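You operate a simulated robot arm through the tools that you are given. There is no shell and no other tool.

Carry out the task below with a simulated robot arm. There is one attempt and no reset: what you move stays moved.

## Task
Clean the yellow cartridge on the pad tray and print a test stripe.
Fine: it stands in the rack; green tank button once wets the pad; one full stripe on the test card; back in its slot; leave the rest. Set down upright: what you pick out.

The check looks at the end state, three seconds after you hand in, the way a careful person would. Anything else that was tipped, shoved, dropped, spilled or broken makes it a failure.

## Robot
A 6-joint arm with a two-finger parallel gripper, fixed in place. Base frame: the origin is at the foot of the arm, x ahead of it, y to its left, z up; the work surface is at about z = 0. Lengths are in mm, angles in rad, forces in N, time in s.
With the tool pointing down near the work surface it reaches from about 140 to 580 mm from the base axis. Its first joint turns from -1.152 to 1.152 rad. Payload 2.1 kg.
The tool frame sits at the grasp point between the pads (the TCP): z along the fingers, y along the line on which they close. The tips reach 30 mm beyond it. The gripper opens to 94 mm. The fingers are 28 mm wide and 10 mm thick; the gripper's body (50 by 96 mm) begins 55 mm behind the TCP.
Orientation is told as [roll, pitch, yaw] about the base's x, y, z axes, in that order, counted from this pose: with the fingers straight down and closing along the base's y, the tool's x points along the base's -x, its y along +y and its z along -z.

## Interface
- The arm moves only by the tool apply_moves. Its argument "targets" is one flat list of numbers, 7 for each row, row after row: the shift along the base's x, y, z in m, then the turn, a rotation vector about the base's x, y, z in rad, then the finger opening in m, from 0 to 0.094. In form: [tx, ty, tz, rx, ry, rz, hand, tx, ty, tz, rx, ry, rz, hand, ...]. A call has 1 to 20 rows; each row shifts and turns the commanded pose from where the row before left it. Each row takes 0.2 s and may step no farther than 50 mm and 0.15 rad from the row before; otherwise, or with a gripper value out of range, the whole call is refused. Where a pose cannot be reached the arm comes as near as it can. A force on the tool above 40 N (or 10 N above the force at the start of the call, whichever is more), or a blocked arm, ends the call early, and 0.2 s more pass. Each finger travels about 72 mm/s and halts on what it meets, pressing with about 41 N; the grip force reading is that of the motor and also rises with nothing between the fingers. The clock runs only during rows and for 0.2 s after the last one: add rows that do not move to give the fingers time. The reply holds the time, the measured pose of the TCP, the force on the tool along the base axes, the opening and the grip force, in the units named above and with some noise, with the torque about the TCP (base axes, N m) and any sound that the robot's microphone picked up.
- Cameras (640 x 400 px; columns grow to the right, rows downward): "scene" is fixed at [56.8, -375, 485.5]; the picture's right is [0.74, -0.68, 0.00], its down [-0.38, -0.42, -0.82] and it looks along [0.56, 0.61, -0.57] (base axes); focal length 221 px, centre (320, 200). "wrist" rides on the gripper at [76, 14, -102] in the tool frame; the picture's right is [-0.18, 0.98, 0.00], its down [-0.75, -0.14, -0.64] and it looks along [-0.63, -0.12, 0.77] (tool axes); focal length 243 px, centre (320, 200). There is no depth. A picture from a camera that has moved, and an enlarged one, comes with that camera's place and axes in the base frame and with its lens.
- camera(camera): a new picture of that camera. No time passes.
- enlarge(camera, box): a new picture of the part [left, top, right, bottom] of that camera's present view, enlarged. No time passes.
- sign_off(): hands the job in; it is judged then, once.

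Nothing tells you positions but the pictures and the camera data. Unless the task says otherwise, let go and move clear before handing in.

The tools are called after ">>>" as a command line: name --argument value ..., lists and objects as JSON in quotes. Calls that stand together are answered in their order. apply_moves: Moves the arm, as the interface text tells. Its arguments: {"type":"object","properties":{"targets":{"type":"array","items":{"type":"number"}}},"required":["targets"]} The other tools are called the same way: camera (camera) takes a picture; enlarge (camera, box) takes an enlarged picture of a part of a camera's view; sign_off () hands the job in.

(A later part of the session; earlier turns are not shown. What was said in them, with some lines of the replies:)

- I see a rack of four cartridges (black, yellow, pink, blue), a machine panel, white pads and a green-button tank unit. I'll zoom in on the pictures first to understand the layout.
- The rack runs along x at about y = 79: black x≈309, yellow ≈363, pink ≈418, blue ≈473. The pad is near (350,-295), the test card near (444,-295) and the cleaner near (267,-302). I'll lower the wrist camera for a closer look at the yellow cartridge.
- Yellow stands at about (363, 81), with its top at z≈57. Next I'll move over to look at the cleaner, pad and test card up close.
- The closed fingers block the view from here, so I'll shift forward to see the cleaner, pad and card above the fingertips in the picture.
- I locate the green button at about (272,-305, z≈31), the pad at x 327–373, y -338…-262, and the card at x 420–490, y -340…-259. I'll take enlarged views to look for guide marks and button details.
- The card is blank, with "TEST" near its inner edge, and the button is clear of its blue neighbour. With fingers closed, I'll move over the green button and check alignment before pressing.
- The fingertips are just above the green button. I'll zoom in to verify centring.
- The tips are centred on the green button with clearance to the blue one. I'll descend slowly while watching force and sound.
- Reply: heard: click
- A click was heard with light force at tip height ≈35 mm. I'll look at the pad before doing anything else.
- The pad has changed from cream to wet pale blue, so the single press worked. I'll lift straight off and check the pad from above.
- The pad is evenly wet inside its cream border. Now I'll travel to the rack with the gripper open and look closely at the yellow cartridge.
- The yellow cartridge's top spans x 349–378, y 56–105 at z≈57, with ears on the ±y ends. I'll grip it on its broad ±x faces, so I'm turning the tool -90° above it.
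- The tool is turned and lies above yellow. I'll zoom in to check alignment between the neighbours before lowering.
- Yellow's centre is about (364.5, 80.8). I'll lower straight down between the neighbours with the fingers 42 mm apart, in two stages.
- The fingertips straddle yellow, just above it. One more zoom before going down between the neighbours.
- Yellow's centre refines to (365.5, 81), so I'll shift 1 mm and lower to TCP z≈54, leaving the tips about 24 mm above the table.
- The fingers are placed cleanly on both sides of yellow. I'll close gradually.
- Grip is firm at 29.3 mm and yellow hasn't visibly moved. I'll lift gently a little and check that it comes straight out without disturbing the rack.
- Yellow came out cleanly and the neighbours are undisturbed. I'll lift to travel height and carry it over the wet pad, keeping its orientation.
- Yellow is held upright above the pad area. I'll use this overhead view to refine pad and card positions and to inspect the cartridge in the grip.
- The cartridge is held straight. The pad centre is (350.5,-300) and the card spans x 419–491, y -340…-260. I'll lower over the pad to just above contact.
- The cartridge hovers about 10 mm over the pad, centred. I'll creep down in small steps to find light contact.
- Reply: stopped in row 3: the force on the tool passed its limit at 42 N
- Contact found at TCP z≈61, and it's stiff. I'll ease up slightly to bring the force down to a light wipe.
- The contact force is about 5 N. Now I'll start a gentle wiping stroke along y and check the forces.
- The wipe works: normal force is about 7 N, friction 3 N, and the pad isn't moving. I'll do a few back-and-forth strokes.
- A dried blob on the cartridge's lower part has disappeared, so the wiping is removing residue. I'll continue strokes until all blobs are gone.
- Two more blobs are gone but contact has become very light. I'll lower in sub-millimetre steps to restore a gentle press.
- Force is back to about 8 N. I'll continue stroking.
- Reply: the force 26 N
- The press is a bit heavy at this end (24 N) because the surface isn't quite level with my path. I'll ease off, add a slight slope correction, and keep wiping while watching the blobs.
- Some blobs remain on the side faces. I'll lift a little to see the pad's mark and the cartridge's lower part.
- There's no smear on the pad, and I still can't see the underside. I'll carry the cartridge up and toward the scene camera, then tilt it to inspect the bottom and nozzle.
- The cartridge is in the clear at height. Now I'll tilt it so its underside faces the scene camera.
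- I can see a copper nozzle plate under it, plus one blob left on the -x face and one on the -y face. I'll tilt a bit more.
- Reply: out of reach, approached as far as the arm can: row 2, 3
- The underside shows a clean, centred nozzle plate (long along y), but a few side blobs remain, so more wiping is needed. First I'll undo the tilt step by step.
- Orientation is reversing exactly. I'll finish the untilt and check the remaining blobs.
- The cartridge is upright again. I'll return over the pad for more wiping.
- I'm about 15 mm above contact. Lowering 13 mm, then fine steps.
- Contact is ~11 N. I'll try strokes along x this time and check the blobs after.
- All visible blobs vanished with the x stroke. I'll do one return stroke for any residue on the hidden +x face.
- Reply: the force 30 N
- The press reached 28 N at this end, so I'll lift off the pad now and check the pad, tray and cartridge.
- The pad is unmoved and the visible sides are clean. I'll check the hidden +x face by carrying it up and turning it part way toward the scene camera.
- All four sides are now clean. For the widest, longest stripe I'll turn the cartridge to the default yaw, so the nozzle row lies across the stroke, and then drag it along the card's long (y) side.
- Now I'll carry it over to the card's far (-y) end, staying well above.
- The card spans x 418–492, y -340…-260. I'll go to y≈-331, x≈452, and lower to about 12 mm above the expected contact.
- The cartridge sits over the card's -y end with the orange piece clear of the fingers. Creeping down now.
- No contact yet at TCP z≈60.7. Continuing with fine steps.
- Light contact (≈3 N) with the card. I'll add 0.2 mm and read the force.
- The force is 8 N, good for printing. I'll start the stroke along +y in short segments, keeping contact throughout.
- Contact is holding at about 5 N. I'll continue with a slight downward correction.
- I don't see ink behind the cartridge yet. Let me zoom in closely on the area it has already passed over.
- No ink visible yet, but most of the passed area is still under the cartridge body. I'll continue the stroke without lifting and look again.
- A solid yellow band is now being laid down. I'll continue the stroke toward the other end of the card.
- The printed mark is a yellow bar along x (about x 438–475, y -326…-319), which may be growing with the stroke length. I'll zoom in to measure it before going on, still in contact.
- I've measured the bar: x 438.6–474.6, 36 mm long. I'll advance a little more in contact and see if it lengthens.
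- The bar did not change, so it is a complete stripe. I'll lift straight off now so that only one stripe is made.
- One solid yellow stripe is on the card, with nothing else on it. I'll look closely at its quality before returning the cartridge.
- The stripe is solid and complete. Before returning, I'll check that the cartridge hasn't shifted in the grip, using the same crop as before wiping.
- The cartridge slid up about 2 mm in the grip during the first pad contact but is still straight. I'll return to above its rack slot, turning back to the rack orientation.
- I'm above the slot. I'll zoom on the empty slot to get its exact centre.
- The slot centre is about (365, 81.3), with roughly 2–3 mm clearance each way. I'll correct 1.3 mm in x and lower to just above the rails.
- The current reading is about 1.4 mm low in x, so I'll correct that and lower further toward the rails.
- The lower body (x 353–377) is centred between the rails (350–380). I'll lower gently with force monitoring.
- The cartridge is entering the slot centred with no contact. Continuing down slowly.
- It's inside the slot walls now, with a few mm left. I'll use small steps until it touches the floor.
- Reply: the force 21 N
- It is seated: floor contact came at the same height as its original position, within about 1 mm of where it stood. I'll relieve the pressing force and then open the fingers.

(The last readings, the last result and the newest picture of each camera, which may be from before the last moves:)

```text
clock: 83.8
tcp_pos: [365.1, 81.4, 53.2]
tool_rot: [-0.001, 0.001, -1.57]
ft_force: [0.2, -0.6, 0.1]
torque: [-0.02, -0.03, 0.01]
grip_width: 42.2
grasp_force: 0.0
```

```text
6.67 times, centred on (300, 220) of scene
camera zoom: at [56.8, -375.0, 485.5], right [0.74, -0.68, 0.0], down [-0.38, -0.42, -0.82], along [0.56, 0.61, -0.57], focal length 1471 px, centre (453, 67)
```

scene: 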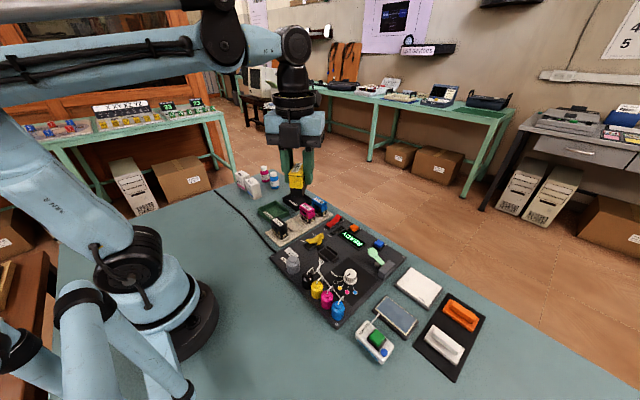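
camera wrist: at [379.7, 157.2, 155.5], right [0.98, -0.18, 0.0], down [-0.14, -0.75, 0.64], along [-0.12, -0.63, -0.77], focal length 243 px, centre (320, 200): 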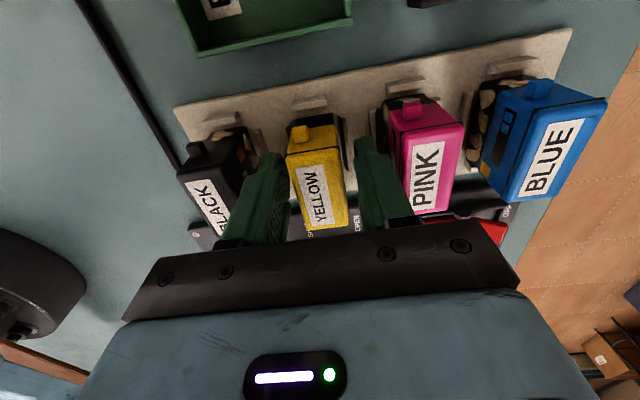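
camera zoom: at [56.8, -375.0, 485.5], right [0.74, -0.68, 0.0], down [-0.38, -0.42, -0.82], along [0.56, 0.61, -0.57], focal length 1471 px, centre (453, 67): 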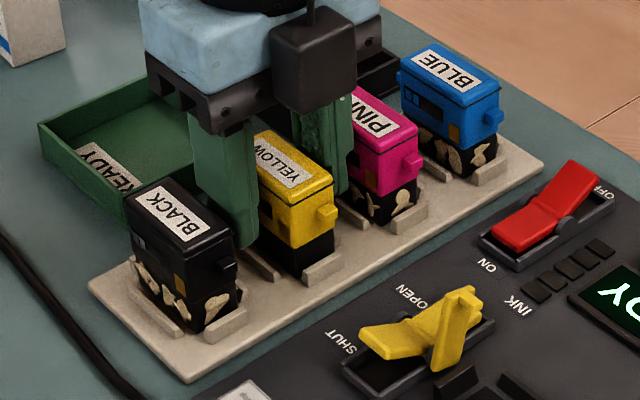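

Released, and yellow stands upright in its slot. I'll rise straight up, clear of the neighbours.

>>> apply_moves --targets '[0, 0, 0.01, 0, 0, 0, 0.042, 0, 0, 0.015, 0, 0, 0, 0.042, 0, 0, 0.025, 0, 0, 0, 0.042, 0, 0, 0.04, 0, 0, 0, 0.042, 0, 0, 0.045, 0, 0, 0, 0.042, 0, 0, 0.045, 0, 0, 0, 0.042, 0, 0, 0, 0, 0, 0, 0.042]'

>>> camera --camera "wrist"

>>> enlarge --camera "scene" --box '[255, 190, 345, 250]'

>>> camera --camera "scene"

```text
clock: 85.4
tcp_pos: [366.5, 80.6, 233.3]
tool_rot: [0.002, 0.001, -1.57]
ft_force: [0.1, 0.2, 0.1]
torque: [-0.05, -0.01, -0.01]
grip_width: 42.1
grasp_force: 0.0
```

```text
taken
camera wrist: at [379.7, 157.7, 335.5], right [0.98, -0.18, 0.0], down [-0.14, -0.75, 0.64], along [-0.12, -0.63, -0.77], focal length 243 px, centre (320, 200)
```

wrist: 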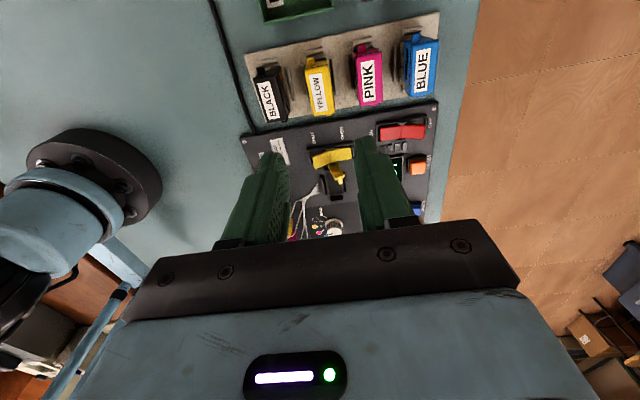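

```text
6.67 times, centred on (300, 220) of scene
camera zoom: at [56.8, -375.0, 485.5], right [0.74, -0.68, 0.0], down [-0.38, -0.42, -0.82], along [0.56, 0.61, -0.57], focal length 1471 px, centre (453, 67)
```

zoom: 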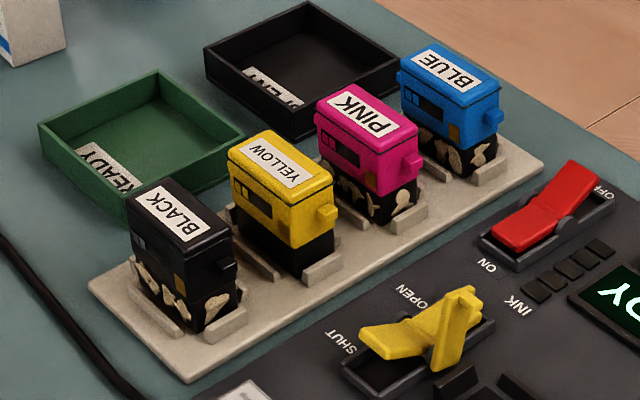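

```text
taken
```

scene: 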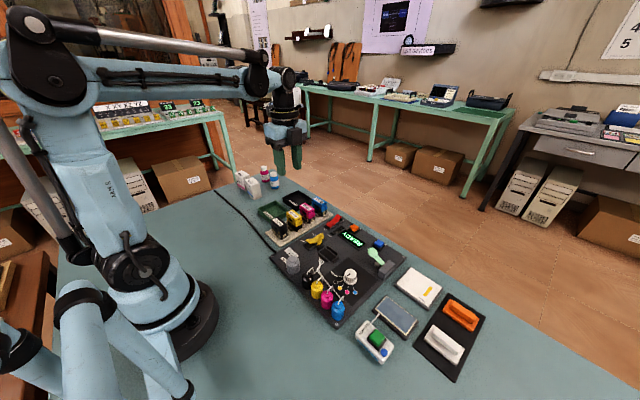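

Yellow is back in its slot, upright and clean, and its neighbours are untouched. One last check of the card, pad and cleaner side.

>>> enlarge --camera "scene" --box '[340, 250, 500, 390]'

>>> enlarge --camera "wrist" --box '[240, 0, 450, 140]'

```text
2.86 times, centred on (420, 320) of scene
camera zoom: at [56.8, -375.0, 485.5], right [0.74, -0.68, 0.0], down [-0.38, -0.42, -0.82], along [0.56, 0.61, -0.57], focal length 630 px, centre (34, -143)
```

zoom: 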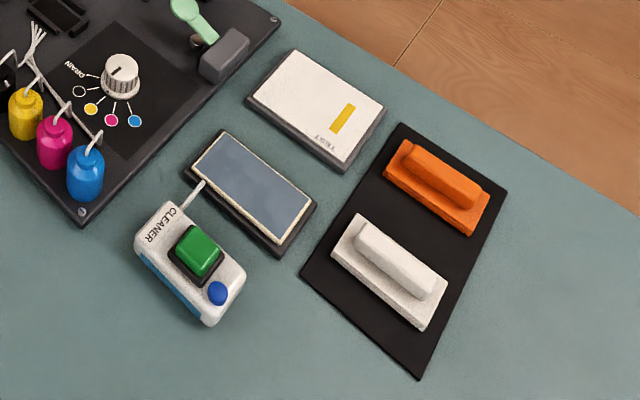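

```text
2.86 times, centred on (345, 70) of wrist
camera zoom: at [379.7, 157.7, 335.5], right [0.98, -0.18, 0.0], down [-0.14, -0.75, 0.64], along [-0.12, -0.63, -0.77], focal length 693 px, centre (249, 571)
```

zoom: 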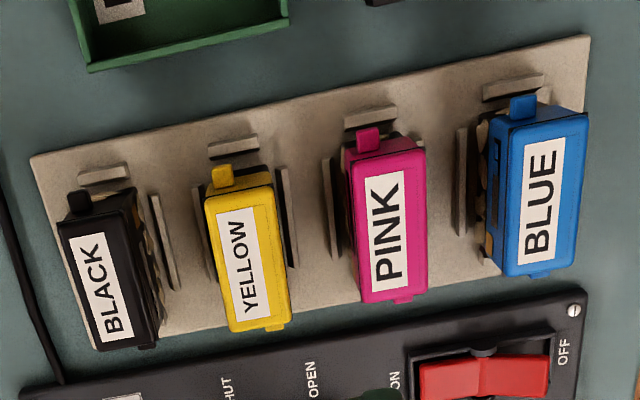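

Everything checks out. The pad was wetted with one press, yellow is clean, and the card has one solid stripe. Yellow stands upright in its slot, nothing else was disturbed and the arm is clear, so I'm handing in.

>>> sign_off

```text
The job is handed in.
```

The yellow cartridge is clean, one stripe is on the test card, and the cartridge is standing upright back in its slot. I've handed the job in; the reply only confirmed receipt, so I don't know the verdict.

- **Pad:** I pressed the green tank button once. The pad turned evenly wet, and the blue button wasn't touched.
- **Cleaning:** I wiped the cartridge along both directions of the pad until the dried residue was gone from all four sides. My first touch on the pad was too hard, about 42 N, and pushed the cartridge up roughly 1–2 mm in the grip. It stayed straight, and the pad didn't move.
- **Stripe:** One unbroken stroke of about 45 mm left a single solid yellow bar, about 36 by 7 mm. It stopped growing before I lifted off, so I took it to be a full stripe.
- **Return:** The cartridge is at its original height, within about 1 mm of where it stood before. In the final pictures the other cartridges, the cleaner, the panel and the two blocks on the mat look undisturbed, and the arm is clear.
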